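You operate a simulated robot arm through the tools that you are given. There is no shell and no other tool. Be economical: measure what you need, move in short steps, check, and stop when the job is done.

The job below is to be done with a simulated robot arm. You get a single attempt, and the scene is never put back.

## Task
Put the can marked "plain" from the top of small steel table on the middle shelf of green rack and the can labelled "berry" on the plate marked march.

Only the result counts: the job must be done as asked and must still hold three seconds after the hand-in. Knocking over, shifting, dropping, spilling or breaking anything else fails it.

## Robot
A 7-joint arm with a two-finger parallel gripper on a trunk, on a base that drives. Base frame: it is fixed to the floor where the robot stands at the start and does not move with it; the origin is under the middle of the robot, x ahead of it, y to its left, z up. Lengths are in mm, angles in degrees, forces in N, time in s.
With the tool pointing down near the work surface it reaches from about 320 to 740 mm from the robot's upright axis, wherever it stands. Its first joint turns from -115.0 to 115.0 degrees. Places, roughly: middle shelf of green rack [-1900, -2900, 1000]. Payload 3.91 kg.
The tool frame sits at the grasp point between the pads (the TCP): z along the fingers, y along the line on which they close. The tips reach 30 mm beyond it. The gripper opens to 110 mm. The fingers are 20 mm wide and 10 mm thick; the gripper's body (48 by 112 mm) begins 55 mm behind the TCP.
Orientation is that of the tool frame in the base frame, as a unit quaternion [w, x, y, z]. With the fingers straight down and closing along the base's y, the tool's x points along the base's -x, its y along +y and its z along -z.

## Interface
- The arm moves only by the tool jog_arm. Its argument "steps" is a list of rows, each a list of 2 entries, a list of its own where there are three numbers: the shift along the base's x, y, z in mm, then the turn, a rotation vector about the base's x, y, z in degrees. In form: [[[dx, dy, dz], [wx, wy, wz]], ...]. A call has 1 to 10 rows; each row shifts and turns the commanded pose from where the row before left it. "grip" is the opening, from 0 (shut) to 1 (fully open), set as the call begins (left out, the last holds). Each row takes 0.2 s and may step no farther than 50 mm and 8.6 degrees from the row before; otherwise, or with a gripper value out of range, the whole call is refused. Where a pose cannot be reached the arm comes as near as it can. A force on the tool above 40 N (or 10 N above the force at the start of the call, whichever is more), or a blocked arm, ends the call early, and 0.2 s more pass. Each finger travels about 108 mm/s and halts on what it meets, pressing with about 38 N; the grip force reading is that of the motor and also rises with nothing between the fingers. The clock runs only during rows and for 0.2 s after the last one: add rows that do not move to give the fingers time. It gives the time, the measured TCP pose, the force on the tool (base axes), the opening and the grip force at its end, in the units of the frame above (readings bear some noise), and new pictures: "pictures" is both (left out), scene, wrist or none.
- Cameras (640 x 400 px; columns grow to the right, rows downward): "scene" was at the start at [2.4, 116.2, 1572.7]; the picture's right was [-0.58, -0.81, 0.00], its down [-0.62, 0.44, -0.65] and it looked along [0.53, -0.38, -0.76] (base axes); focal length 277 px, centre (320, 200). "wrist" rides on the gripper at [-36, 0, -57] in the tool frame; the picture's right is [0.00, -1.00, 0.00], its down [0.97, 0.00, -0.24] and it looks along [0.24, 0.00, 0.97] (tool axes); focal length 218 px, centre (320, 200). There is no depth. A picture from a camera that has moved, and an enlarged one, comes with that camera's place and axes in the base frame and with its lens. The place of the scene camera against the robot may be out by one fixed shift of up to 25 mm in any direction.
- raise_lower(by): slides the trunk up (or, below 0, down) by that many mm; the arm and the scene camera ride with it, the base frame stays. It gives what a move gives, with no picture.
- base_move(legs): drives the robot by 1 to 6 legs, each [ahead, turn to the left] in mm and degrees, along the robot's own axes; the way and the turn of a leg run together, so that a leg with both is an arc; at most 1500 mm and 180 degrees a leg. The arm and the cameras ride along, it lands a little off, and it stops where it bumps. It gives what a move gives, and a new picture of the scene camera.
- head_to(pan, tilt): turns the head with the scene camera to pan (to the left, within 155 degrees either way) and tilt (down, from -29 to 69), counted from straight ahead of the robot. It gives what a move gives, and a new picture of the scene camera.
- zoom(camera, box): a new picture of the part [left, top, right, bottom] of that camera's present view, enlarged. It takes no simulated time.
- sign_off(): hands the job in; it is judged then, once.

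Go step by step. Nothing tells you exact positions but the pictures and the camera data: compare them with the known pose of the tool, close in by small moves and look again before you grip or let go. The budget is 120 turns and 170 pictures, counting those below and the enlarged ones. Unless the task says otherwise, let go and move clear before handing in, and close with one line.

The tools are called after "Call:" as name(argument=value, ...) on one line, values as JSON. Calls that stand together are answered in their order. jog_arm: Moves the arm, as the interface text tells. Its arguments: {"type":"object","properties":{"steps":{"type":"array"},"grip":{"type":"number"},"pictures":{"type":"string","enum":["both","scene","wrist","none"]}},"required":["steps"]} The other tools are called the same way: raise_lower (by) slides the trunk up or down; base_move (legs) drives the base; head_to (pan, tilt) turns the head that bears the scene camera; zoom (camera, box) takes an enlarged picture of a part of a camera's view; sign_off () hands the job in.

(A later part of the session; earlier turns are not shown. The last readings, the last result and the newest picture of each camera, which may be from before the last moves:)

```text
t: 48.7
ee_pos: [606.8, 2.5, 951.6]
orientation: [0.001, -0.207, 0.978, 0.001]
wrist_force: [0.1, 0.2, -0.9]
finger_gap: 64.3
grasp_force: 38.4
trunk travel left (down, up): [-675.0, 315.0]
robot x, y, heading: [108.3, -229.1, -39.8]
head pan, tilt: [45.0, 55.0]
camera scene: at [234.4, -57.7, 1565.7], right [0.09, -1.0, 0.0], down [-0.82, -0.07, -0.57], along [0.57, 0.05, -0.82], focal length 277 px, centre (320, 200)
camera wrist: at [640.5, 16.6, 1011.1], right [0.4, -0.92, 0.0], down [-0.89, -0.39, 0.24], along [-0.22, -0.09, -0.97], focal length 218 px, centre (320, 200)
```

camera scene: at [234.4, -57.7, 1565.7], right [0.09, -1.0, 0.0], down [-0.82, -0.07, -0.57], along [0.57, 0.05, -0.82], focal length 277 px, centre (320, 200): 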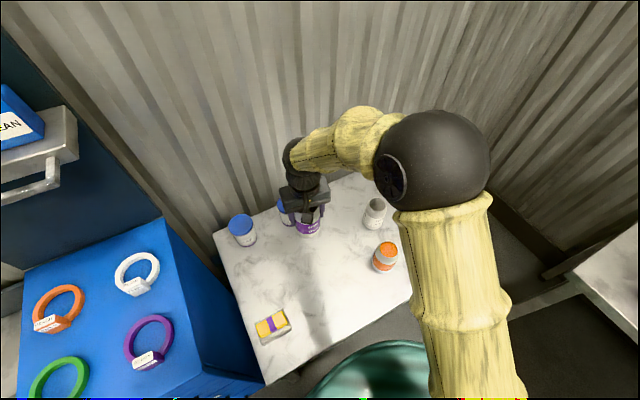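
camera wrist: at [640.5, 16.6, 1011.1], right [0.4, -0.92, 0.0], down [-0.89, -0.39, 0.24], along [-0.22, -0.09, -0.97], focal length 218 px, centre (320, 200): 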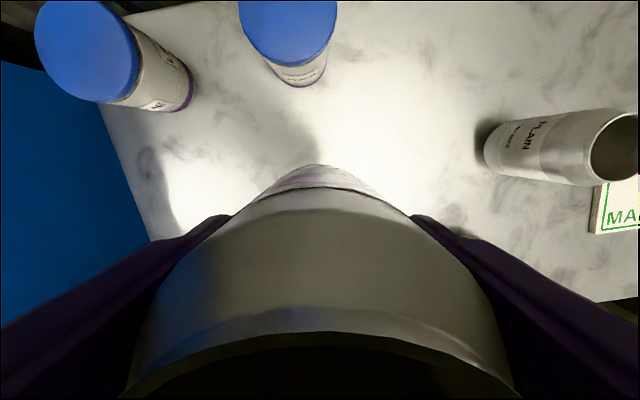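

The can is lifted. I'll raise a bit more and carry it over the plate at about (768,-398).

Call:
jog_arm(steps=[[[0, 0, 45], [0, 0, 0]], [[16, -40, 0], [0, 0, -3.8]], [[16, -40, 0], [0, 0, -3.8]], [[16, -40, 0], [0, 0, -3.8]], [[16, -40, 0], [0, 0, -3.8]], [[16, -40, 0], [0, 0, -3.8]], [[16, -40, 0], [0, 0, -3.8]], [[16, -40, 0], [0, 0, -3.8]], [[16, -40, 0], [0, 0, -3.8]], [[16, -40, 0], [0, 0, -3.8]]], pictures="none")

Call:
jog_arm(steps=[[[16, -39, 0], [0, 0, -3.8]], [[0, 0, -40], [0, 0, 0]], [[0, 0, -40], [0, 0, 0]], [[0, 0, 0], [0, 0, 0]]])

Call:
zoom(camera="scene", box=[340, 150, 500, 250])

```text
t: 50.9
ee_pos: [753.7, -359.6, 998.7]
orientation: [0.001, 0.09, 0.996, 0.0]
wrist_force: [-1.0, 0.5, 0.9]
finger_gap: 64.2
grasp_force: 38.0
trunk travel left (down, up): [-675.0, 315.0]
robot x, y, heading: [112.6, -228.4, -39.9]
head pan, tilt: [45.0, 55.0]
```

```text
t: 51.9
ee_pos: [766.0, -395.3, 917.2]
orientation: [0.001, 0.124, 0.992, 0.001]
wrist_force: [0.2, 0.3, 0.4]
finger_gap: 64.5
grasp_force: 38.0
trunk travel left (down, up): [-675.0, 315.0]
robot x, y, heading: [113.2, -227.7, -39.7]
head pan, tilt: [45.0, 55.0]
camera scene: at [234.2, -58.0, 1565.8], right [0.09, -1.0, 0.0], down [-0.82, -0.07, -0.57], along [0.57, 0.05, -0.82], focal length 277 px, centre (320, 200)
camera wrist: at [801.2, -404.8, 975.7], right [-0.25, -0.97, 0.0], down [-0.94, 0.24, 0.24], along [-0.23, 0.06, -0.97], focal length 218 px, centre (320, 200)
```

scene: 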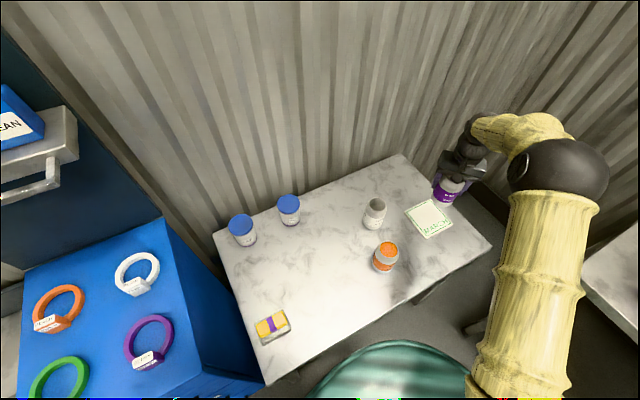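
wrist: 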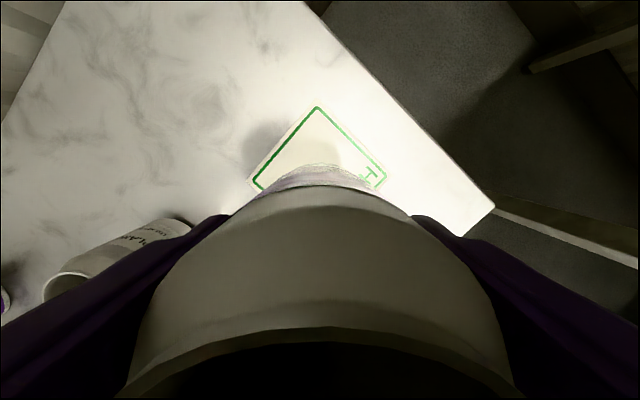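

```text
4.00 times, centred on (420, 200) of scene
camera zoom: at [234.2, -58.0, 1565.8], right [0.09, -1.0, 0.0], down [-0.82, -0.07, -0.57], along [0.57, 0.05, -0.82], focal length 1106 px, centre (-80, 200)
```

zoom: 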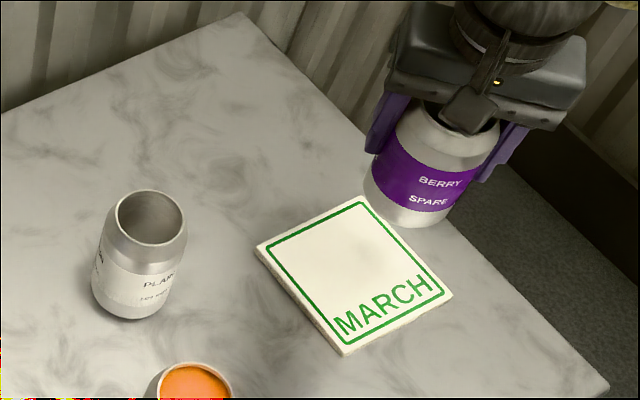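

The plate centre works out to (763,-392), 3 mm from where the tool is. I'll lower the can, slowing near contact.

Call:
jog_arm(steps=[[[-3, 3, -40], [0, 0, 0]], [[0, 0, -40], [0, 0, 0]], [[0, 0, -25], [0, 0, 0]], [[0, 0, 0], [0, 0, 0]]], pictures="wrist")

Call:
zoom(camera="scene", box=[380, 160, 500, 250])

```text
t: 52.9
ee_pos: [764.1, -393.3, 810.0]
orientation: [0.001, 0.124, 0.992, 0.001]
wrist_force: [-0.2, -0.5, 0.1]
finger_gap: 64.4
grasp_force: 38.3
trunk travel left (down, up): [-675.0, 315.0]
robot x, y, heading: [114.2, -226.8, -39.9]
head pan, tilt: [45.0, 55.0]
camera wrist: at [798.9, -401.5, 868.1], right [-0.25, -0.97, 0.0], down [-0.94, 0.24, 0.24], along [-0.23, 0.06, -0.97], focal length 218 px, centre (320, 200)
```

wrist: 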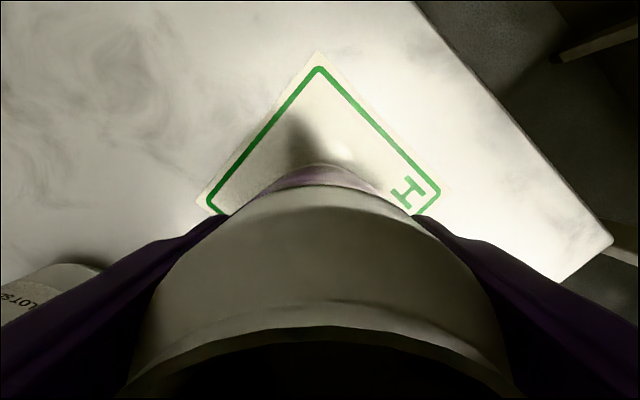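

```text
4.44 times, centred on (440, 205) of scene
camera zoom: at [234.3, -57.9, 1565.7], right [0.09, -1.0, 0.0], down [-0.82, -0.07, -0.57], along [0.57, 0.05, -0.82], focal length 1229 px, centre (-213, 178)
```

zoom: 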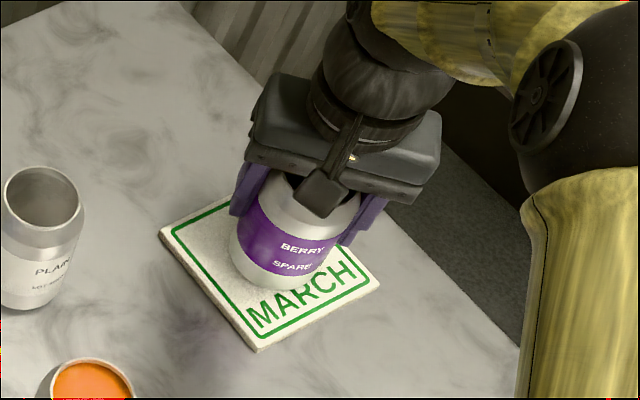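

Call:
jog_arm(steps=[[[0, 0, -3], [0, 0, 0]], [[0, 0, -2], [0, 0, 0]], [[0, 0, 0], [0, 0, 0]]], pictures="none")

Call:
jog_arm(steps=[[[0, 0, -2], [0, 0, 0]], [[0, 0, 0], [0, 0, 0]]], pictures="none")

Call:
jog_arm(steps=[[[0, 0, -2], [0, 0, 0]], [[0, 0, 0], [0, 0, 0]]], pictures="none")

```text
t: 53.7
ee_pos: [763.5, -392.1, 806.1]
orientation: [0.001, 0.124, 0.992, 0.001]
wrist_force: [-1.1, -0.5, 0.2]
finger_gap: 64.3
grasp_force: 38.1
trunk travel left (down, up): [-675.0, 315.0]
robot x, y, heading: [114.3, -228.2, -39.9]
head pan, tilt: [45.0, 55.0]
```

```text
t: 54.3
ee_pos: [761.9, -393.4, 803.9]
orientation: [0.001, 0.124, 0.992, 0.001]
wrist_force: [-0.2, -0.5, 0.1]
finger_gap: 64.2
grasp_force: 37.9
trunk travel left (down, up): [-675.0, 315.0]
robot x, y, heading: [111.9, -228.6, -39.9]
head pan, tilt: [45.0, 55.0]
```

```text
t: 54.9
ee_pos: [762.8, -393.5, 803.9]
orientation: [0.001, 0.123, 0.992, 0.001]
wrist_force: [0.1, 0.0, 1.0]
finger_gap: 64.3
grasp_force: 38.1
trunk travel left (down, up): [-675.0, 315.0]
robot x, y, heading: [108.5, -225.7, -39.8]
head pan, tilt: [45.0, 55.0]
```

Call:
jog_arm(steps=[[[0, 0, -2], [0, 0, 0]], [[0, 0, 0], [0, 0, 0]]], pictures="none")

Call:
zoom(camera="scene", box=[420, 180, 480, 240])

```text
t: 55.5
ee_pos: [762.3, -393.7, 803.0]
orientation: [0.002, 0.123, 0.992, 0.0]
wrist_force: [0.1, 0.0, 9.2]
finger_gap: 64.2
grasp_force: 38.2
trunk travel left (down, up): [-675.0, 315.0]
robot x, y, heading: [111.9, -228.5, -39.9]
head pan, tilt: [45.0, 55.0]
```

```text
6.67 times, centred on (450, 210) of scene
camera zoom: at [233.2, -57.6, 1565.9], right [0.09, -1.0, 0.0], down [-0.82, -0.07, -0.57], along [0.57, 0.05, -0.82], focal length 1844 px, centre (-547, 133)
```

zoom: 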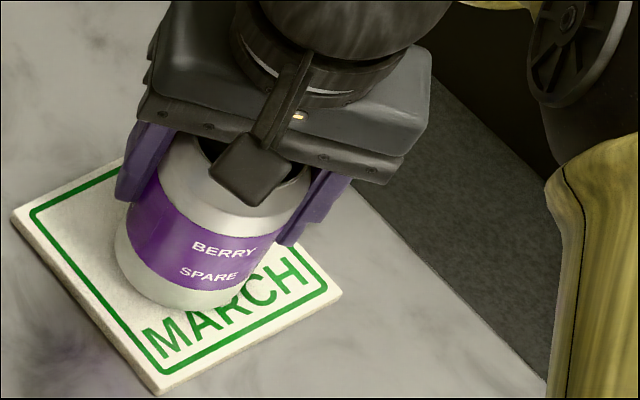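

Contact is felt (9 N), so the can stands on the plate. I'll ease up, release and lift clear.

Call:
jog_arm(steps=[[[0, 0, 1], [0, 0, 0]], [[0, 0, 0], [0, 0, 0]]], pictures="none")

Call:
jog_arm(grip=1, steps=[[[0, 0, 0], [0, 0, 0]], [[0, 0, 0], [0, 0, 0]], [[0, 0, 0], [0, 0, 0]], [[0, 0, 40], [0, 0, 0]], [[0, 0, 40], [0, 0, 0]], [[0, 0, 40], [0, 0, 0]], [[0, 0, 40], [0, 0, 0]], [[0, 0, 40], [0, 0, 0]]])

```text
t: 56.1
ee_pos: [762.7, -393.6, 803.7]
orientation: [0.002, 0.124, 0.992, 0.001]
wrist_force: [0.8, -0.5, 6.0]
finger_gap: 64.5
grasp_force: 38.0
trunk travel left (down, up): [-675.0, 315.0]
robot x, y, heading: [113.2, -229.6, -39.7]
head pan, tilt: [45.0, 55.0]
```

```text
t: 57.9
ee_pos: [763.8, -394.1, 1001.6]
orientation: [0.002, 0.124, 0.992, 0.0]
wrist_force: [0.0, 0.6, -0.6]
finger_gap: 110.2
grasp_force: 0.0
trunk travel left (down, up): [-675.0, 315.0]
robot x, y, heading: [112.6, -229.6, -39.6]
head pan, tilt: [45.0, 55.0]
camera scene: at [233.9, -57.8, 1565.7], right [0.09, -1.0, 0.0], down [-0.82, -0.07, -0.57], along [0.57, 0.05, -0.82], focal length 277 px, centre (320, 200)
camera wrist: at [799.3, -402.7, 1059.7], right [-0.25, -0.97, 0.0], down [-0.94, 0.24, 0.24], along [-0.23, 0.06, -0.97], focal length 218 px, centre (320, 200)
```

scene: 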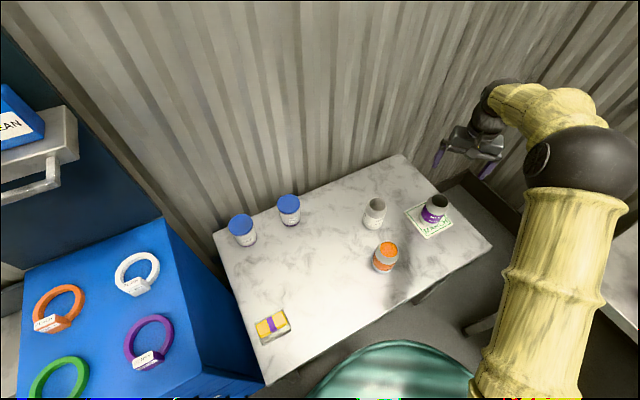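
wrist: 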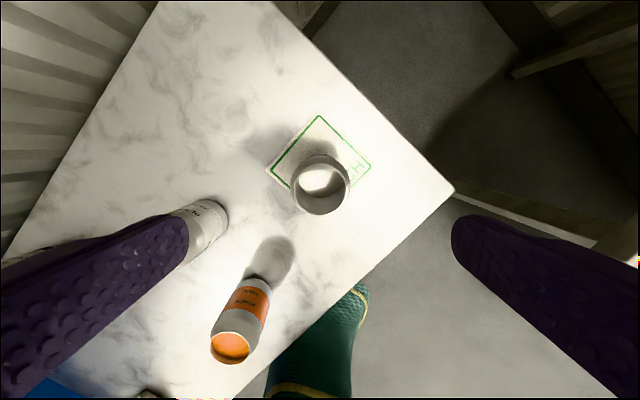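

Berry now stands on MARCH. Next is the plain can: I'll grasp it with the tool tilted about 45° so it can go between the rack shelves, heading -25° to clear the peach can. First a hover pose.

Call:
jog_arm(steps=[[[-19.6, 34.7, 20], [0, 0, -5.4]], [[-19.6, 34.7, 20], [0, 0, -5.4]], [[-19.6, 34.7, 0], [-3.17, -6.8, 0]], [[-19.6, 34.7, 0], [-3.17, -6.8, 0]], [[-19.6, 34.7, 0], [-3.17, -6.8, 0]], [[-19.6, 34.7, 0], [-3.17, -6.8, 0]], [[-19.6, 34.7, 0], [-3.17, -6.8, 0]], [[0, 0, 0], [-3.17, -6.8, 0]], [[0, 0, -40], [0, 0, 0]], [[0, 0, 0], [0, 0, 0]]])

```text
t: 60.1
ee_pos: [624.5, -148.1, 1001.4]
orientation: [0.374, 0.198, 0.902, -0.083]
wrist_force: [-0.2, 0.6, 0.2]
finger_gap: 110.1
grasp_force: 0.1
trunk travel left (down, up): [-675.0, 315.0]
robot x, y, heading: [108.0, -225.5, -39.7]
head pan, tilt: [45.0, 55.0]
camera scene: at [233.6, -55.9, 1565.6], right [0.09, -1.0, 0.0], down [-0.82, -0.08, -0.57], along [0.57, 0.05, -0.82], focal length 277 px, centre (320, 200)
camera wrist: at [612.1, -142.4, 1068.5], right [-0.42, -0.91, 0.0], down [-0.78, 0.36, -0.52], along [0.47, -0.22, -0.85], focal length 218 px, centre (320, 200)
```

scene: 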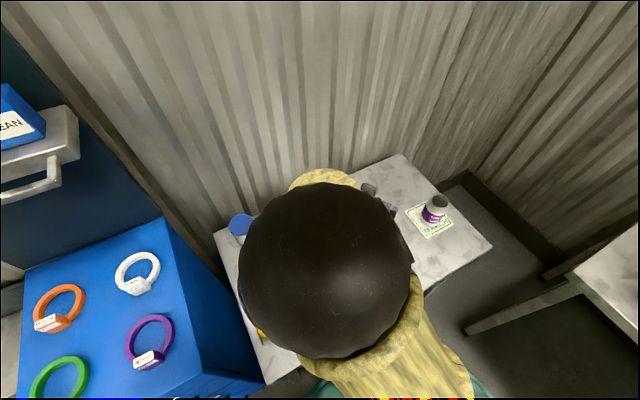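
wrist: 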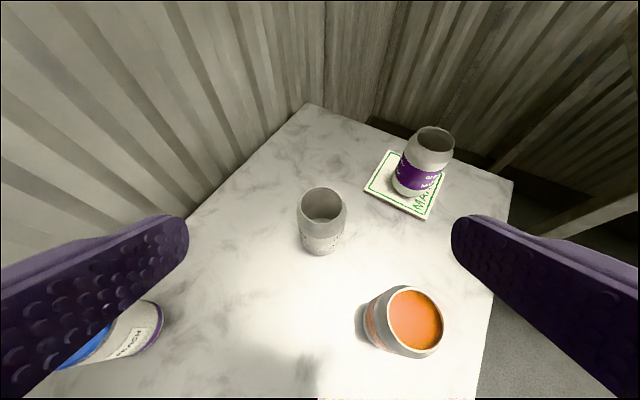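

Call:
jog_arm(steps=[[[8, -5, -45], [0, 0, 0]], [[8, -5, -45], [0, 0, 0]], [[7.5, -5.5, -43], [0, 0, 0]], [[0, 0, 0], [0, 0, 0]]], pictures="wrist")

```text
t: 61.1
ee_pos: [648.7, -163.1, 869.0]
orientation: [0.375, 0.2, 0.902, -0.082]
wrist_force: [0.8, 0.0, 0.0]
finger_gap: 109.9
grasp_force: 0.1
trunk travel left (down, up): [-675.0, 315.0]
robot x, y, heading: [109.1, -228.2, -39.4]
head pan, tilt: [45.0, 55.0]
camera wrist: at [635.0, -157.7, 936.4], right [-0.42, -0.91, 0.0], down [-0.78, 0.36, -0.52], along [0.47, -0.22, -0.85], focal length 218 px, centre (320, 200)
```

wrist: 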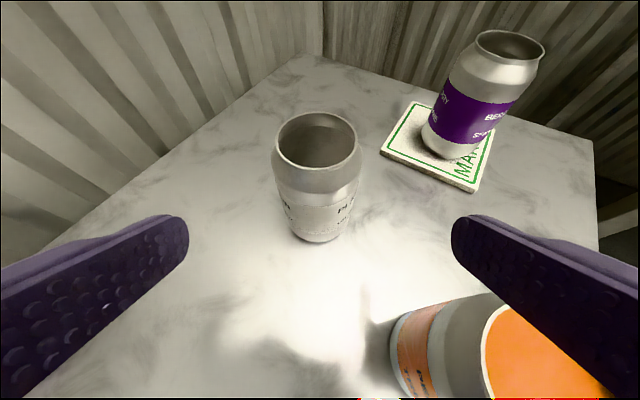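

The peach can would be close to the gripper body, so I'll rotate the approach another 15° away from it.

Call:
jog_arm(steps=[[[6, 10, 0], [0, 0, -7.5]], [[6, 10, 0], [0, 0, -7.5]], [[0, 0, 0], [0, 0, 0]]], pictures="wrist")

```text
t: 61.9
ee_pos: [660.1, -144.4, 868.0]
orientation: [0.361, 0.316, 0.868, -0.131]
wrist_force: [0.0, -0.2, 1.3]
finger_gap: 110.2
grasp_force: 0.2
trunk travel left (down, up): [-675.0, 315.0]
robot x, y, heading: [111.3, -228.0, -39.7]
head pan, tilt: [45.0, 55.0]
camera wrist: at [648.9, -135.2, 935.4], right [-0.64, -0.77, 0.0], down [-0.65, 0.55, -0.52], along [0.4, -0.33, -0.86], focal length 218 px, centre (320, 200)
```

wrist: 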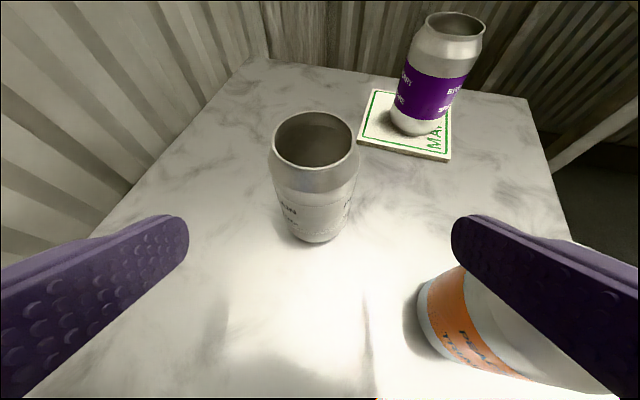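

Call:
jog_arm(steps=[[[16, -12.5, -21], [0, 0, 0]], [[16, -12.5, -21], [0, 0, 0]], [[16, -12.5, -21], [0, 0, 0]], [[0, 0, 0], [0, 0, 0]]], pictures="wrist")

```text
t: 62.9
ee_pos: [707.2, -182.4, 806.3]
orientation: [0.36, 0.316, 0.868, -0.131]
wrist_force: [-0.4, -0.2, -0.7]
finger_gap: 109.7
grasp_force: 0.1
trunk travel left (down, up): [-675.0, 315.0]
robot x, y, heading: [113.5, -229.4, -39.7]
head pan, tilt: [45.0, 55.0]
camera wrist: at [697.3, -173.1, 873.4], right [-0.64, -0.77, 0.0], down [-0.66, 0.55, -0.52], along [0.4, -0.33, -0.86], focal length 218 px, centre (320, 200)
```

wrist: 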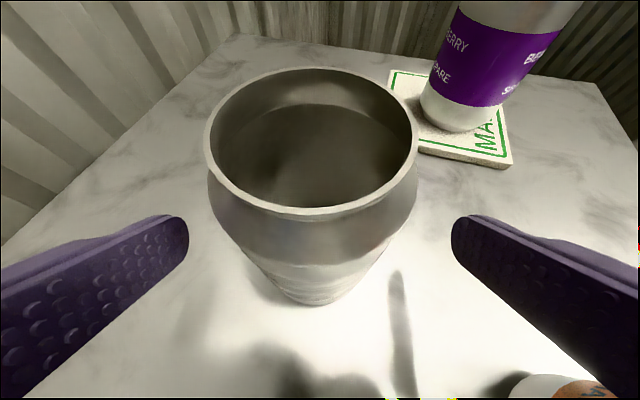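

Call:
jog_arm(steps=[[[9, -6.5, -11], [0, 0, 0]], [[9, -6.5, -11], [0, 0, 0]], [[0, 0, 0], [0, 0, 0]]])

Call:
zoom(camera="scene", box=[320, 160, 480, 280])

```text
t: 63.7
ee_pos: [726.7, -195.5, 784.7]
orientation: [0.36, 0.316, 0.868, -0.131]
wrist_force: [-0.2, 0.1, -0.9]
finger_gap: 109.8
grasp_force: 0.1
trunk travel left (down, up): [-675.0, 315.0]
robot x, y, heading: [109.3, -229.9, -39.7]
head pan, tilt: [45.0, 55.0]
camera scene: at [234.3, -57.8, 1565.7], right [0.09, -1.0, 0.0], down [-0.82, -0.07, -0.57], along [0.57, 0.05, -0.82], focal length 277 px, centre (320, 200)
camera wrist: at [716.1, -186.2, 851.4], right [-0.64, -0.77, 0.0], down [-0.66, 0.55, -0.52], along [0.4, -0.33, -0.86], focal length 218 px, centre (320, 200)
```

scene: 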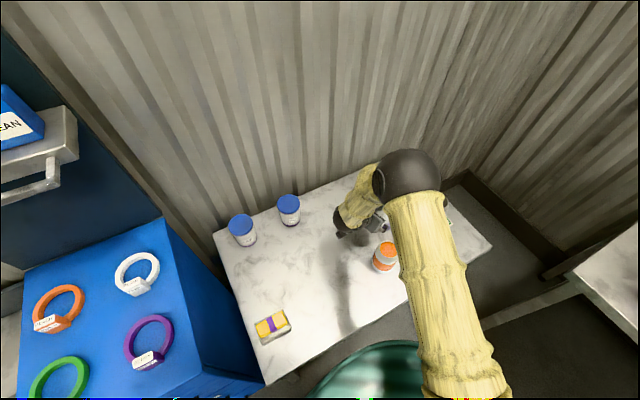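
wrist: 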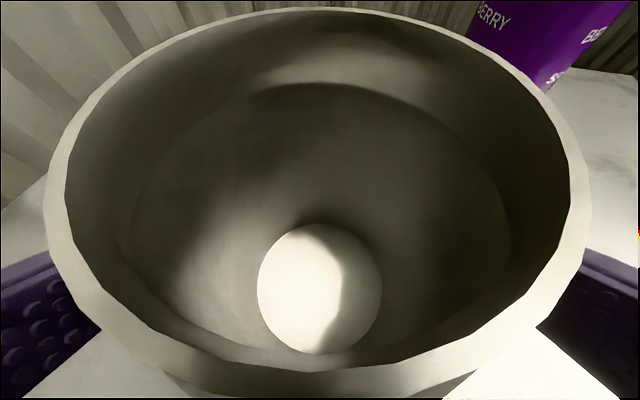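

```text
3.33 times, centred on (400, 220) of scene
camera zoom: at [234.3, -57.8, 1565.7], right [0.09, -1.0, 0.0], down [-0.82, -0.07, -0.57], along [0.57, 0.05, -0.82], focal length 922 px, centre (53, 133)
```

zoom: 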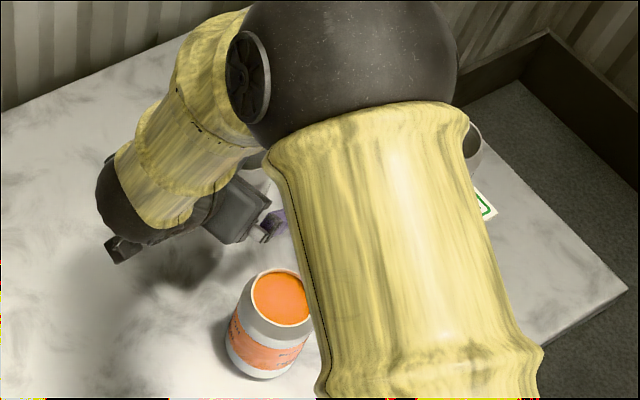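

Alignment is good and peach is clear. I'll grip and lift.

Call:
jog_arm(grip=0, steps=[[[0, 0, 0], [0, 0, 0]], [[0, 0, 0], [0, 0, 0]], [[0, 0, 0], [0, 0, 0]], [[0, 0, 0], [0, 0, 0]]], pictures="none")

Call:
jog_arm(steps=[[[0, 0, 30], [0, 0, 0]], [[0, 0, 40], [0, 0, 0]], [[0, 0, 40], [0, 0, 0]], [[0, 0, 40], [0, 0, 0]], [[0, 0, 40], [0, 0, 0]], [[0, 0, 40], [0, 0, 0]], [[0, 0, 0], [0, 0, 0]]])

```text
t: 64.7
ee_pos: [727.0, -194.9, 785.0]
orientation: [0.36, 0.316, 0.868, -0.13]
wrist_force: [-0.1, -1.1, -0.4]
finger_gap: 63.3
grasp_force: 37.6
trunk travel left (down, up): [-675.0, 315.0]
robot x, y, heading: [111.2, -227.7, -39.8]
head pan, tilt: [45.0, 55.0]
```

```text
t: 66.3
ee_pos: [726.8, -195.6, 1014.1]
orientation: [0.361, 0.316, 0.868, -0.131]
wrist_force: [0.3, 0.3, 0.0]
finger_gap: 63.3
grasp_force: 38.3
trunk travel left (down, up): [-675.0, 315.0]
robot x, y, heading: [110.0, -226.0, -39.7]
head pan, tilt: [45.0, 55.0]
camera scene: at [234.5, -57.8, 1565.7], right [0.09, -1.0, 0.0], down [-0.82, -0.07, -0.57], along [0.57, 0.05, -0.82], focal length 277 px, centre (320, 200)
camera wrist: at [717.2, -186.4, 1080.7], right [-0.64, -0.77, 0.0], down [-0.66, 0.55, -0.52], along [0.4, -0.33, -0.86], focal length 218 px, centre (320, 200)
```

scene: 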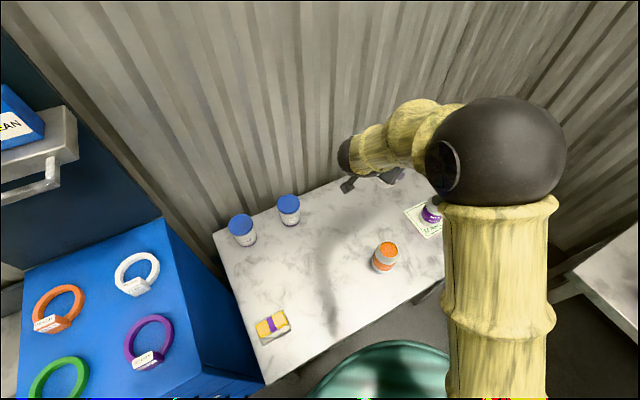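
wrist: 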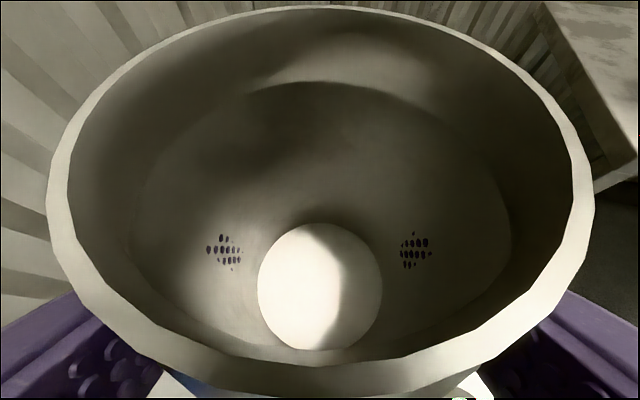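

The plain can is held upright. I'll retract the arm straight ahead of the robot, then drive to the rack: back off, turn along the aisle, approach.

Call:
jog_arm(steps=[[[-20, -35, 8], [0, 0, 0]], [[-24, -34, 8], [0, 0, 0]], [[-24, -34, 8], [0, 0, 0]], [[-24, -34, 8], [0, 0, 0]], [[-24, -34, 8], [0, 0, 0]], [[-24, -34, 8], [0, 0, 0]], [[-24, -34, 8], [0, 0, 0]], [[-24, -34, 8], [0, 0, 0]], [[-24, -34, 8], [0, 0, 0]], [[-24, -34, 8], [0, 0, 0]]], pictures="none")

Call:
base_move(legs=[[-400, 0], [0, -98.7]])

Call:
head_to(pan=0, tilt=25)

```text
t: 68.5
ee_pos: [492.6, -537.4, 1094.6]
orientation: [0.361, 0.316, 0.868, -0.13]
wrist_force: [0.1, 0.2, -0.3]
finger_gap: 63.3
grasp_force: 37.9
trunk travel left (down, up): [-675.0, 315.0]
robot x, y, heading: [108.3, -227.8, -39.6]
head pan, tilt: [45.0, 55.0]
```

```text
t: 73.7
ee_pos: [-275.5, -458.4, 1095.9]
orientation: [0.248, 0.706, 0.595, -0.292]
wrist_force: [-0.2, -0.4, -0.5]
finger_gap: 63.5
grasp_force: 37.6
trunk travel left (down, up): [-675.0, 315.0]
robot x, y, heading: [-200.2, 30.9, -97.3]
head pan, tilt: [45.0, 55.0]
stopped in leg 2: the robot was blocked; the commanded pose is now the measured one
camera scene: at [2.3, 18.6, 1565.8], right [-0.79, -0.61, 0.0], down [-0.5, 0.65, -0.57], along [0.35, -0.45, -0.82], focal length 277 px, centre (320, 200)
```

scene: 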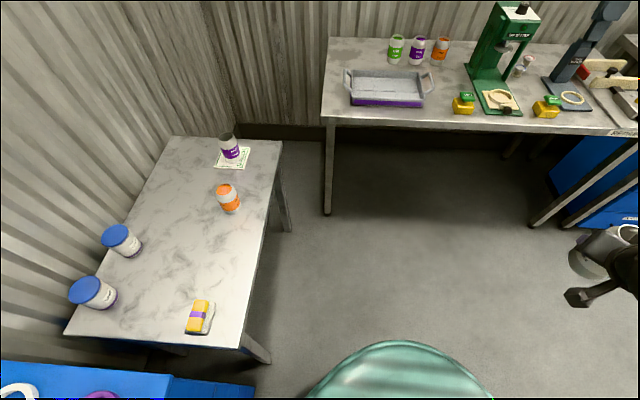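

```text
t: 74.8
ee_pos: [-276.2, -458.6, 1095.6]
orientation: [0.248, 0.706, 0.595, -0.293]
wrist_force: [0.2, 0.0, -0.3]
finger_gap: 63.7
grasp_force: 37.9
trunk travel left (down, up): [-675.0, 315.0]
robot x, y, heading: [-197.7, 22.6, -97.1]
head pan, tilt: [0.0, 25.0]
camera scene: at [-52.9, -16.2, 1609.7], right [-0.99, 0.12, 0.0], down [0.05, 0.42, -0.91], along [-0.11, -0.9, -0.42], focal length 277 px, centre (320, 200)
```

scene: 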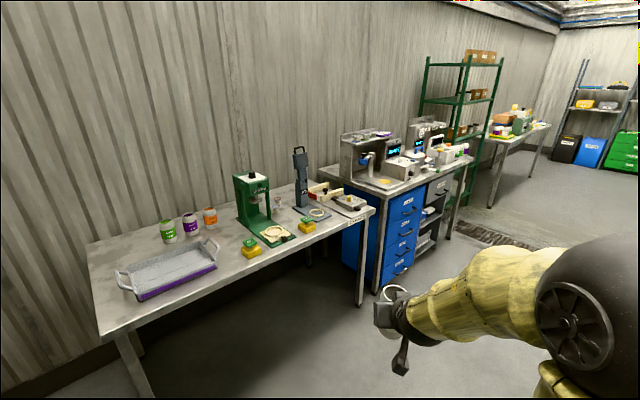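

Blocked at the rear again, probably by the keg stand behind. I'll check that nothing moved, drive forward into the open floor, then finish the turn.

Call:
head_to(pan=150, tilt=60)

Call:
base_move(legs=[[230, 0], [0, -43]])

```text
t: 77.2
ee_pos: [-275.8, -458.0, 1095.4]
orientation: [0.248, 0.707, 0.594, -0.293]
wrist_force: [-0.3, -0.1, -0.8]
finger_gap: 63.4
grasp_force: 38.0
trunk travel left (down, up): [-675.0, 315.0]
robot x, y, heading: [-199.7, 27.1, -97.2]
head pan, tilt: [150.0, 60.0]
camera scene: at [-1.1, 128.2, 1559.7], right [0.8, -0.61, 0.0], down [-0.52, -0.69, -0.5], along [0.3, 0.4, -0.87], focal length 277 px, centre (320, 200)
```

scene: 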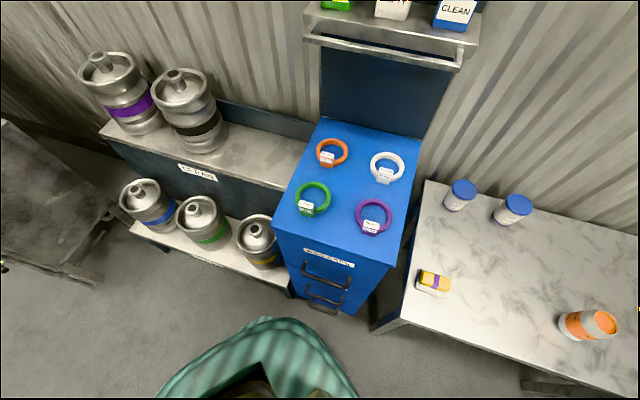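

```text
t: 80.9
ee_pos: [-617.9, -497.6, 1096.6]
orientation: [0.122, 0.876, 0.291, -0.364]
wrist_force: [0.8, 0.0, 0.5]
finger_gap: 63.2
grasp_force: 38.1
trunk travel left (down, up): [-675.0, 315.0]
robot x, y, heading: [-229.2, -196.9, -140.9]
head pan, tilt: [150.0, 60.0]
camera scene: at [-20.5, -259.8, 1559.7], right [0.16, -0.99, 0.0], down [-0.85, -0.14, -0.5], along [0.49, 0.08, -0.87], focal length 277 px, centre (320, 200)
```

scene: 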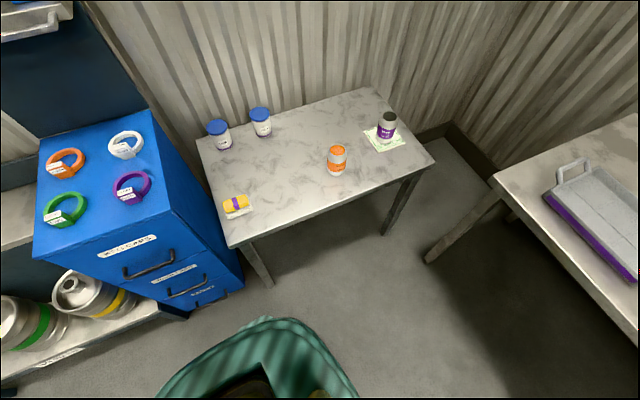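

All is upright. I'm heading down the aisle, already aligned toward the rack.

Call:
head_to(pan=30, tilt=25)

Call:
base_move(legs=[[1450, 0]])

```text
t: 82.9
ee_pos: [-616.8, -497.6, 1096.1]
orientation: [0.121, 0.876, 0.291, -0.364]
wrist_force: [-0.4, -0.7, -0.9]
finger_gap: 63.2
grasp_force: 38.2
trunk travel left (down, up): [-675.0, 315.0]
robot x, y, heading: [-226.2, -201.3, -140.9]
head pan, tilt: [30.0, 25.0]
camera scene: at [-118.8, -356.7, 1609.7], right [-0.94, 0.35, 0.0], down [0.15, 0.4, -0.91], along [-0.32, -0.85, -0.42], focal length 277 px, centre (320, 200)
```

scene: 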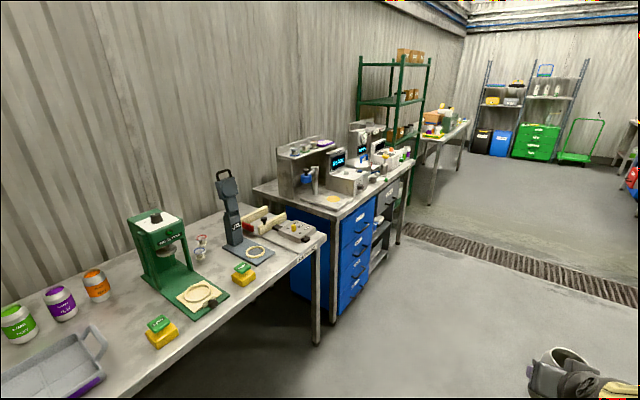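

```text
t: 90.1
ee_pos: [-1739.8, -1418.4, 1096.2]
orientation: [0.122, 0.876, 0.292, -0.363]
wrist_force: [-0.2, 0.5, 0.0]
finger_gap: 63.4
grasp_force: 38.1
trunk travel left (down, up): [-675.0, 315.0]
robot x, y, heading: [-1353.6, -1115.7, -140.8]
head pan, tilt: [30.0, 25.0]
camera scene: at [-1241.6, -1275.7, 1609.8], right [-0.94, 0.35, 0.0], down [0.15, 0.4, -0.91], along [-0.32, -0.85, -0.42], focal length 277 px, centre (320, 200)
```

scene: 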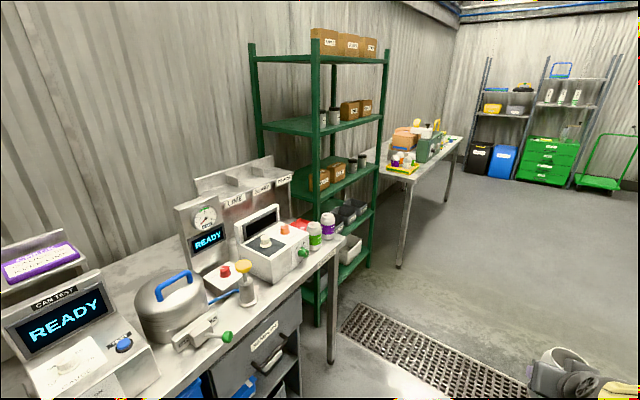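

Call:
base_move(legs=[[1480, 0], [0, 84]])

Call:
head_to(pan=0, tilt=30)

```text
t: 101.1
ee_pos: [-2270.6, -2470.1, 1094.5]
orientation: [0.332, 0.468, 0.796, -0.194]
wrist_force: [-0.6, -0.1, 0.5]
finger_gap: 63.3
grasp_force: 38.2
trunk travel left (down, up): [-675.0, 315.0]
robot x, y, heading: [-2516.0, -2049.1, -58.3]
head pan, tilt: [30.0, 25.0]
camera scene: at [-2336.4, -1950.3, 1609.8], right [-0.48, -0.88, 0.0], down [-0.37, 0.2, -0.91], along [0.8, -0.43, -0.42], focal length 277 px, centre (320, 200)
```

scene: 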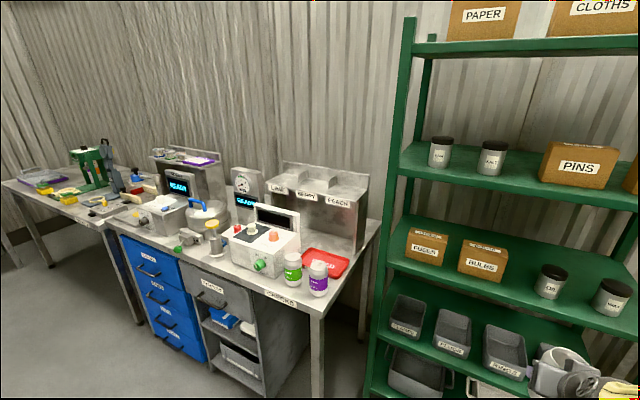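

```text
t: 102.0
ee_pos: [-2270.8, -2472.1, 1095.4]
orientation: [0.331, 0.469, 0.795, -0.195]
wrist_force: [0.1, -0.3, -0.4]
finger_gap: 63.5
grasp_force: 38.4
trunk travel left (down, up): [-675.0, 315.0]
robot x, y, heading: [-2516.3, -2044.7, -58.5]
head pan, tilt: [0.0, 30.0]
camera scene: at [-2370.0, -1983.5, 1601.8], right [-0.85, -0.52, 0.0], down [-0.26, 0.43, -0.87], along [0.45, -0.74, -0.5], focal length 277 px, centre (320, 200)
```

scene: 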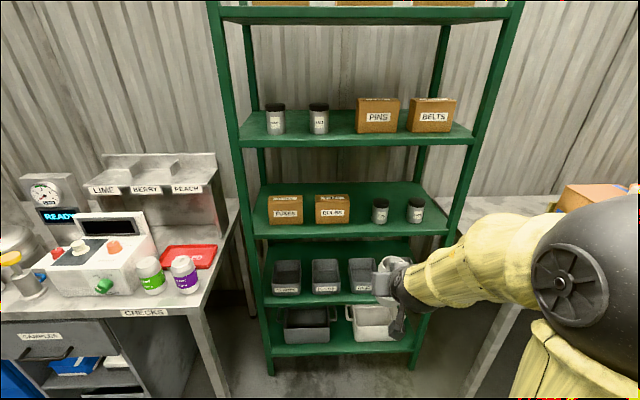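

I'm facing the rack; the middle shelf (FUSES, BULBS, two jars) has a free strip in front. I'll zoom to measure it.

Call:
zoom(camera="scene", box=[235, 170, 465, 250])

Call:
zoom(camera="scene", box=[310, 180, 430, 250])

```text
2.78 times, centred on (350, 210) of scene
camera zoom: at [-2370.0, -1983.5, 1601.8], right [-0.85, -0.52, 0.0], down [-0.26, 0.43, -0.87], along [0.45, -0.74, -0.5], focal length 770 px, centre (236, 172)
```

zoom: 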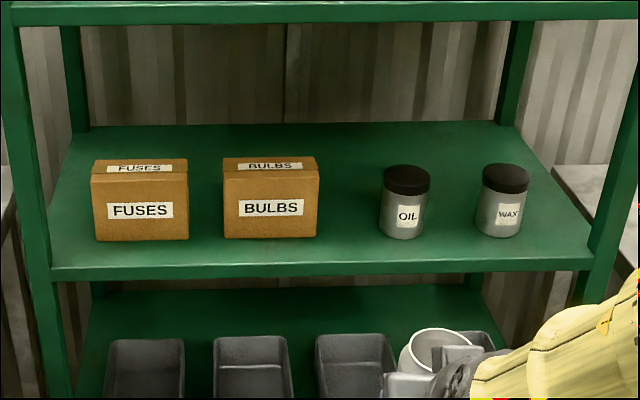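

```text
5.33 times, centred on (370, 215) of scene
camera zoom: at [-2370.0, -1983.5, 1601.8], right [-0.85, -0.52, 0.0], down [-0.26, 0.43, -0.87], along [0.45, -0.74, -0.5], focal length 1475 px, centre (53, 120)
```

zoom: 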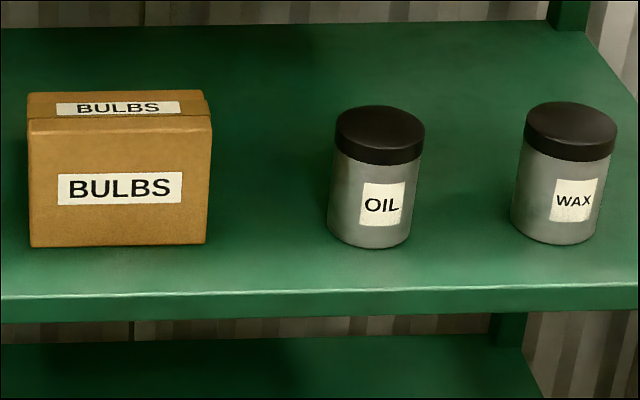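

The gap in front between BULBS and OIL lies straight ahead of the robot's axis, so the can will stand there about 35 mm in from the edge. The gripper calibrates the camera to within about 5 mm. I'll drive 250 mm closer.

Call:
base_move(legs=[[250, 1]])

Call:
jog_arm(steps=[[[0, 0, 0], [0, 0, 3]], [[0, 0, 0], [0, 0, 0]]])

Call:
zoom(camera="scene", box=[240, 180, 480, 330])

```text
t: 103.9
ee_pos: [-2129.8, -2681.1, 1095.2]
orientation: [0.332, 0.463, 0.799, -0.192]
wrist_force: [-0.1, 0.1, -0.4]
finger_gap: 63.4
grasp_force: 37.8
trunk travel left (down, up): [-675.0, 315.0]
robot x, y, heading: [-2382.9, -2263.3, -57.4]
head pan, tilt: [0.0, 30.0]
camera scene: at [-2236.9, -2195.1, 1601.7], right [-0.84, -0.54, 0.0], down [-0.27, 0.42, -0.87], along [0.47, -0.73, -0.5], focal length 277 px, centre (320, 200)
```

scene: 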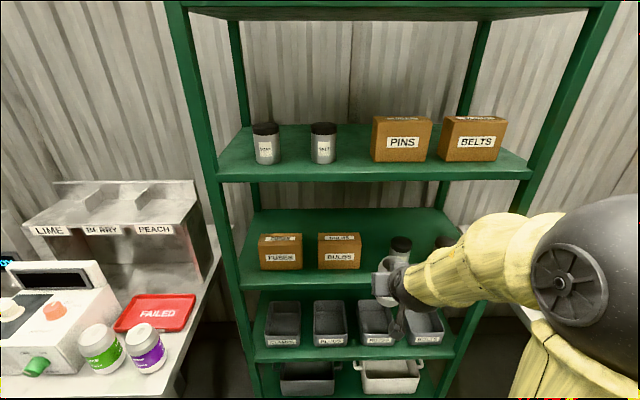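

```text
t: 104.5
ee_pos: [-2130.5, -2681.2, 1097.1]
orientation: [0.337, 0.44, 0.812, -0.181]
wrist_force: [0.2, -0.1, 0.4]
finger_gap: 63.3
grasp_force: 37.8
trunk travel left (down, up): [-675.0, 315.0]
robot x, y, heading: [-2383.3, -2258.2, -57.7]
head pan, tilt: [0.0, 30.0]
camera scene: at [-2237.4, -2194.1, 1601.8], right [-0.84, -0.54, 0.0], down [-0.27, 0.42, -0.87], along [0.47, -0.73, -0.5], focal length 277 px, centre (320, 200)
camera wrist: at [-2137.1, -2668.0, 1163.0], right [-0.84, -0.55, 0.0], down [-0.47, 0.72, -0.52], along [0.28, -0.43, -0.86], focal length 218 px, centre (320, 200)
```

scene: 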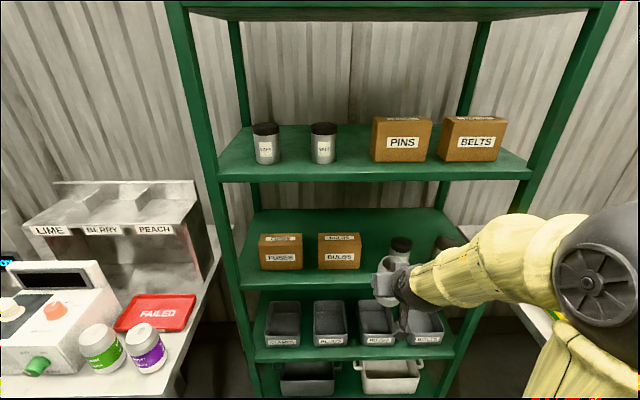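
wrist: 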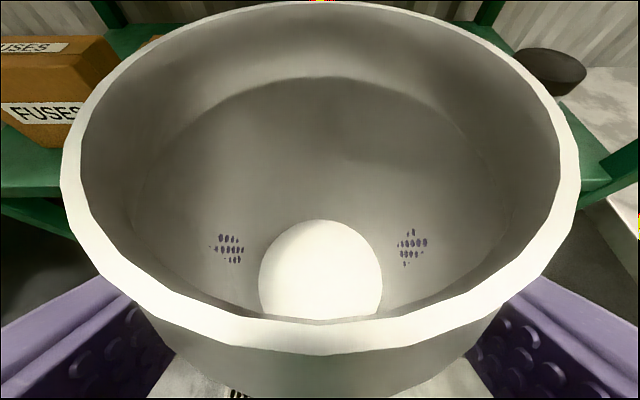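

```text
2.67 times, centred on (360, 255) of scene
camera zoom: at [-2237.4, -2194.1, 1601.8], right [-0.84, -0.54, 0.0], down [-0.27, 0.42, -0.87], along [0.47, -0.73, -0.5], focal length 738 px, centre (213, 53)
```

zoom: 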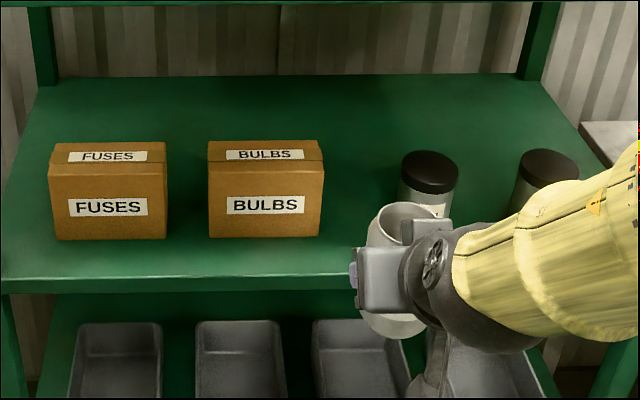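

Target in robot terms is 123 mm ahead and 8 mm left. I'll move most of the way at a height 30 mm above the shelf and check.

Call:
jog_arm(steps=[[[20, -27, 0], [0, 0, 0]], [[20, -27, 0], [0, 0, 0]], [[20, -27, 0], [0, 0, 0]], [[0, 0, 0], [0, 0, 0]]])

Call:
zoom(camera="scene", box=[290, 200, 450, 300])

```text
t: 105.5
ee_pos: [-2068.8, -2762.2, 1095.7]
orientation: [0.337, 0.441, 0.812, -0.182]
wrist_force: [0.2, -0.3, -0.3]
finger_gap: 63.4
grasp_force: 37.6
trunk travel left (down, up): [-675.0, 315.0]
robot x, y, heading: [-2386.2, -2256.4, -57.5]
head pan, tilt: [0.0, 30.0]
camera scene: at [-2237.8, -2193.9, 1601.8], right [-0.84, -0.54, 0.0], down [-0.27, 0.42, -0.87], along [0.47, -0.73, -0.5], focal length 277 px, centre (320, 200)
camera wrist: at [-2076.6, -2749.8, 1162.0], right [-0.84, -0.54, 0.0], down [-0.47, 0.72, -0.52], along [0.28, -0.43, -0.85], focal length 218 px, centre (320, 200)
```

scene: 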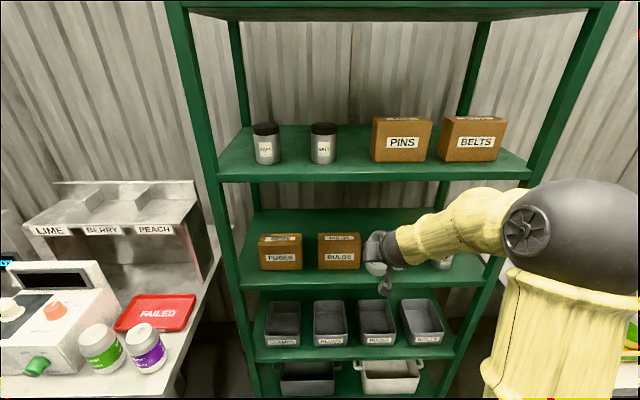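
wrist: 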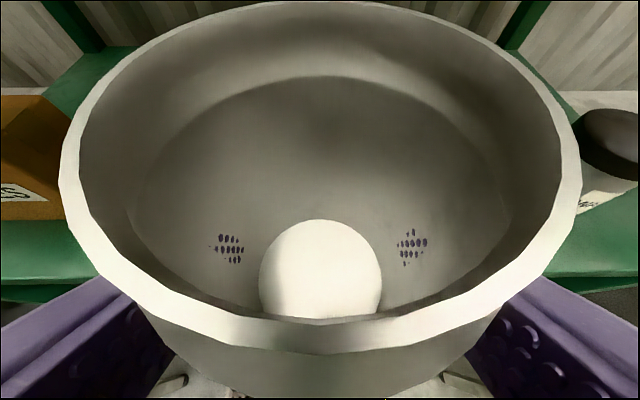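

```text
4.00 times, centred on (370, 250) of scene
camera zoom: at [-2237.8, -2193.9, 1601.8], right [-0.84, -0.54, 0.0], down [-0.27, 0.42, -0.87], along [0.47, -0.73, -0.5], focal length 1106 px, centre (120, 0)
```

zoom: 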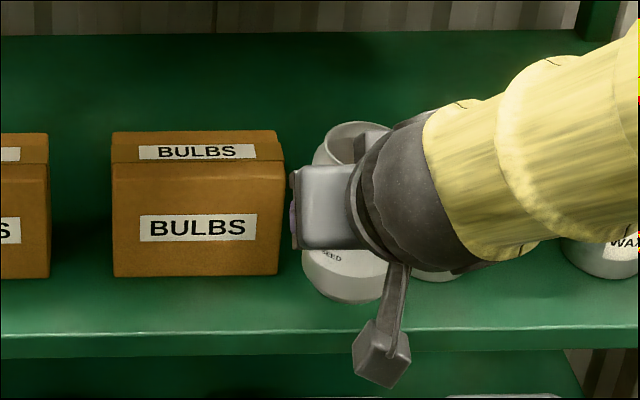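

Call:
jog_arm(steps=[[[7.7, -17.6, 0], [0, 0, 0]], [[0, 0, -10], [0, 0, 0]], [[0, 0, -10], [0, 0, 0]], [[0, 0, 0], [0, 0, 0]]])

Call:
zoom(camera="scene", box=[310, 220, 430, 295])

```text
t: 106.5
ee_pos: [-2062.2, -2779.2, 1076.5]
orientation: [0.337, 0.441, 0.811, -0.183]
wrist_force: [-0.3, 0.4, 0.1]
finger_gap: 63.2
grasp_force: 37.9
trunk travel left (down, up): [-675.0, 315.0]
robot x, y, heading: [-2381.8, -2260.3, -57.4]
head pan, tilt: [0.0, 30.0]
camera scene: at [-2237.5, -2194.2, 1601.8], right [-0.84, -0.54, 0.0], down [-0.27, 0.42, -0.87], along [0.47, -0.73, -0.5], focal length 277 px, centre (320, 200)
camera wrist: at [-2069.9, -2766.9, 1142.5], right [-0.84, -0.54, 0.0], down [-0.47, 0.72, -0.52], along [0.28, -0.43, -0.85], focal length 218 px, centre (320, 200)
```

scene: 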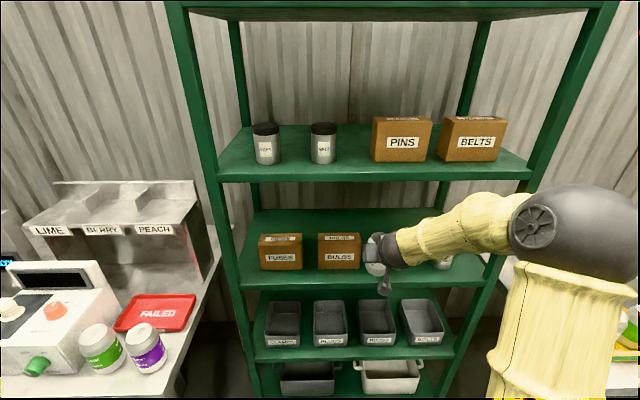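
wrist: 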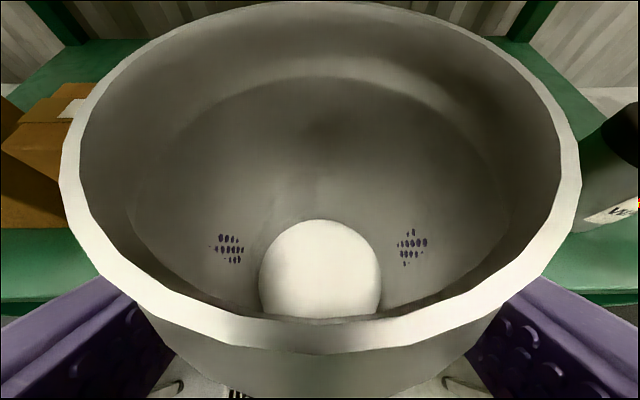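

```text
5.33 times, centred on (370, 258) of scene
camera zoom: at [-2237.5, -2194.2, 1601.8], right [-0.84, -0.54, 0.0], down [-0.27, 0.42, -0.87], along [0.47, -0.73, -0.5], focal length 1475 px, centre (53, -107)
```

zoom: 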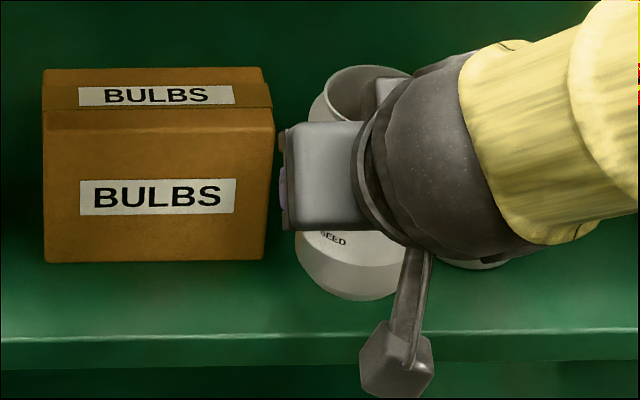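

Call:
zoom(camera="wrist", box=[0, 200, 160, 400])

Call:
zoom(camera="wrist", box=[480, 100, 640, 400])

```text
2.00 times, centred on (80, 300) of wrist
camera zoom: at [-2069.9, -2766.9, 1142.5], right [-0.84, -0.54, 0.0], down [-0.47, 0.72, -0.52], along [0.28, -0.43, -0.85], focal length 436 px, centre (800, 0)
```

zoom: 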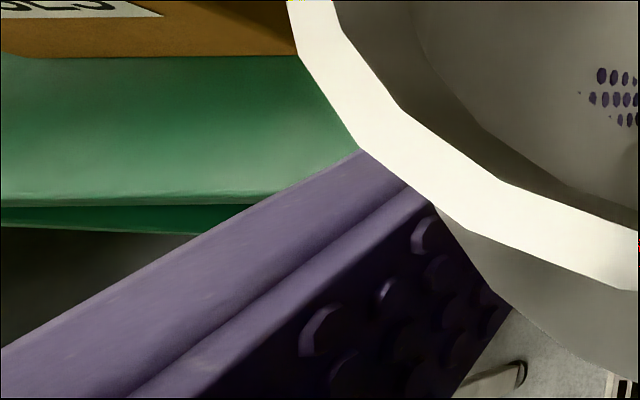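

```text
1.33 times, centred on (560, 250) of wrist
camera zoom: at [-2069.9, -2766.9, 1142.5], right [-0.84, -0.54, 0.0], down [-0.47, 0.72, -0.52], along [0.28, -0.43, -0.85], focal length 291 px, centre (0, 133)
```

zoom: 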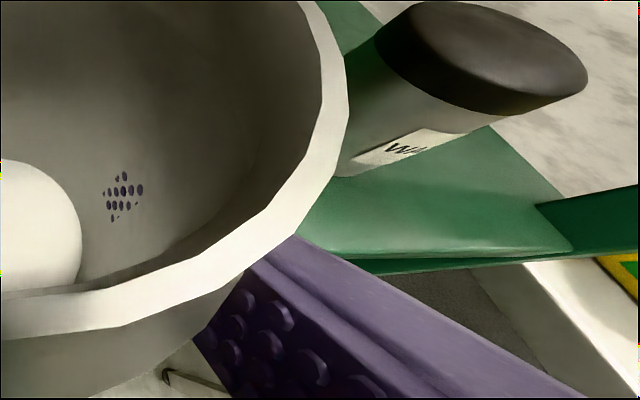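

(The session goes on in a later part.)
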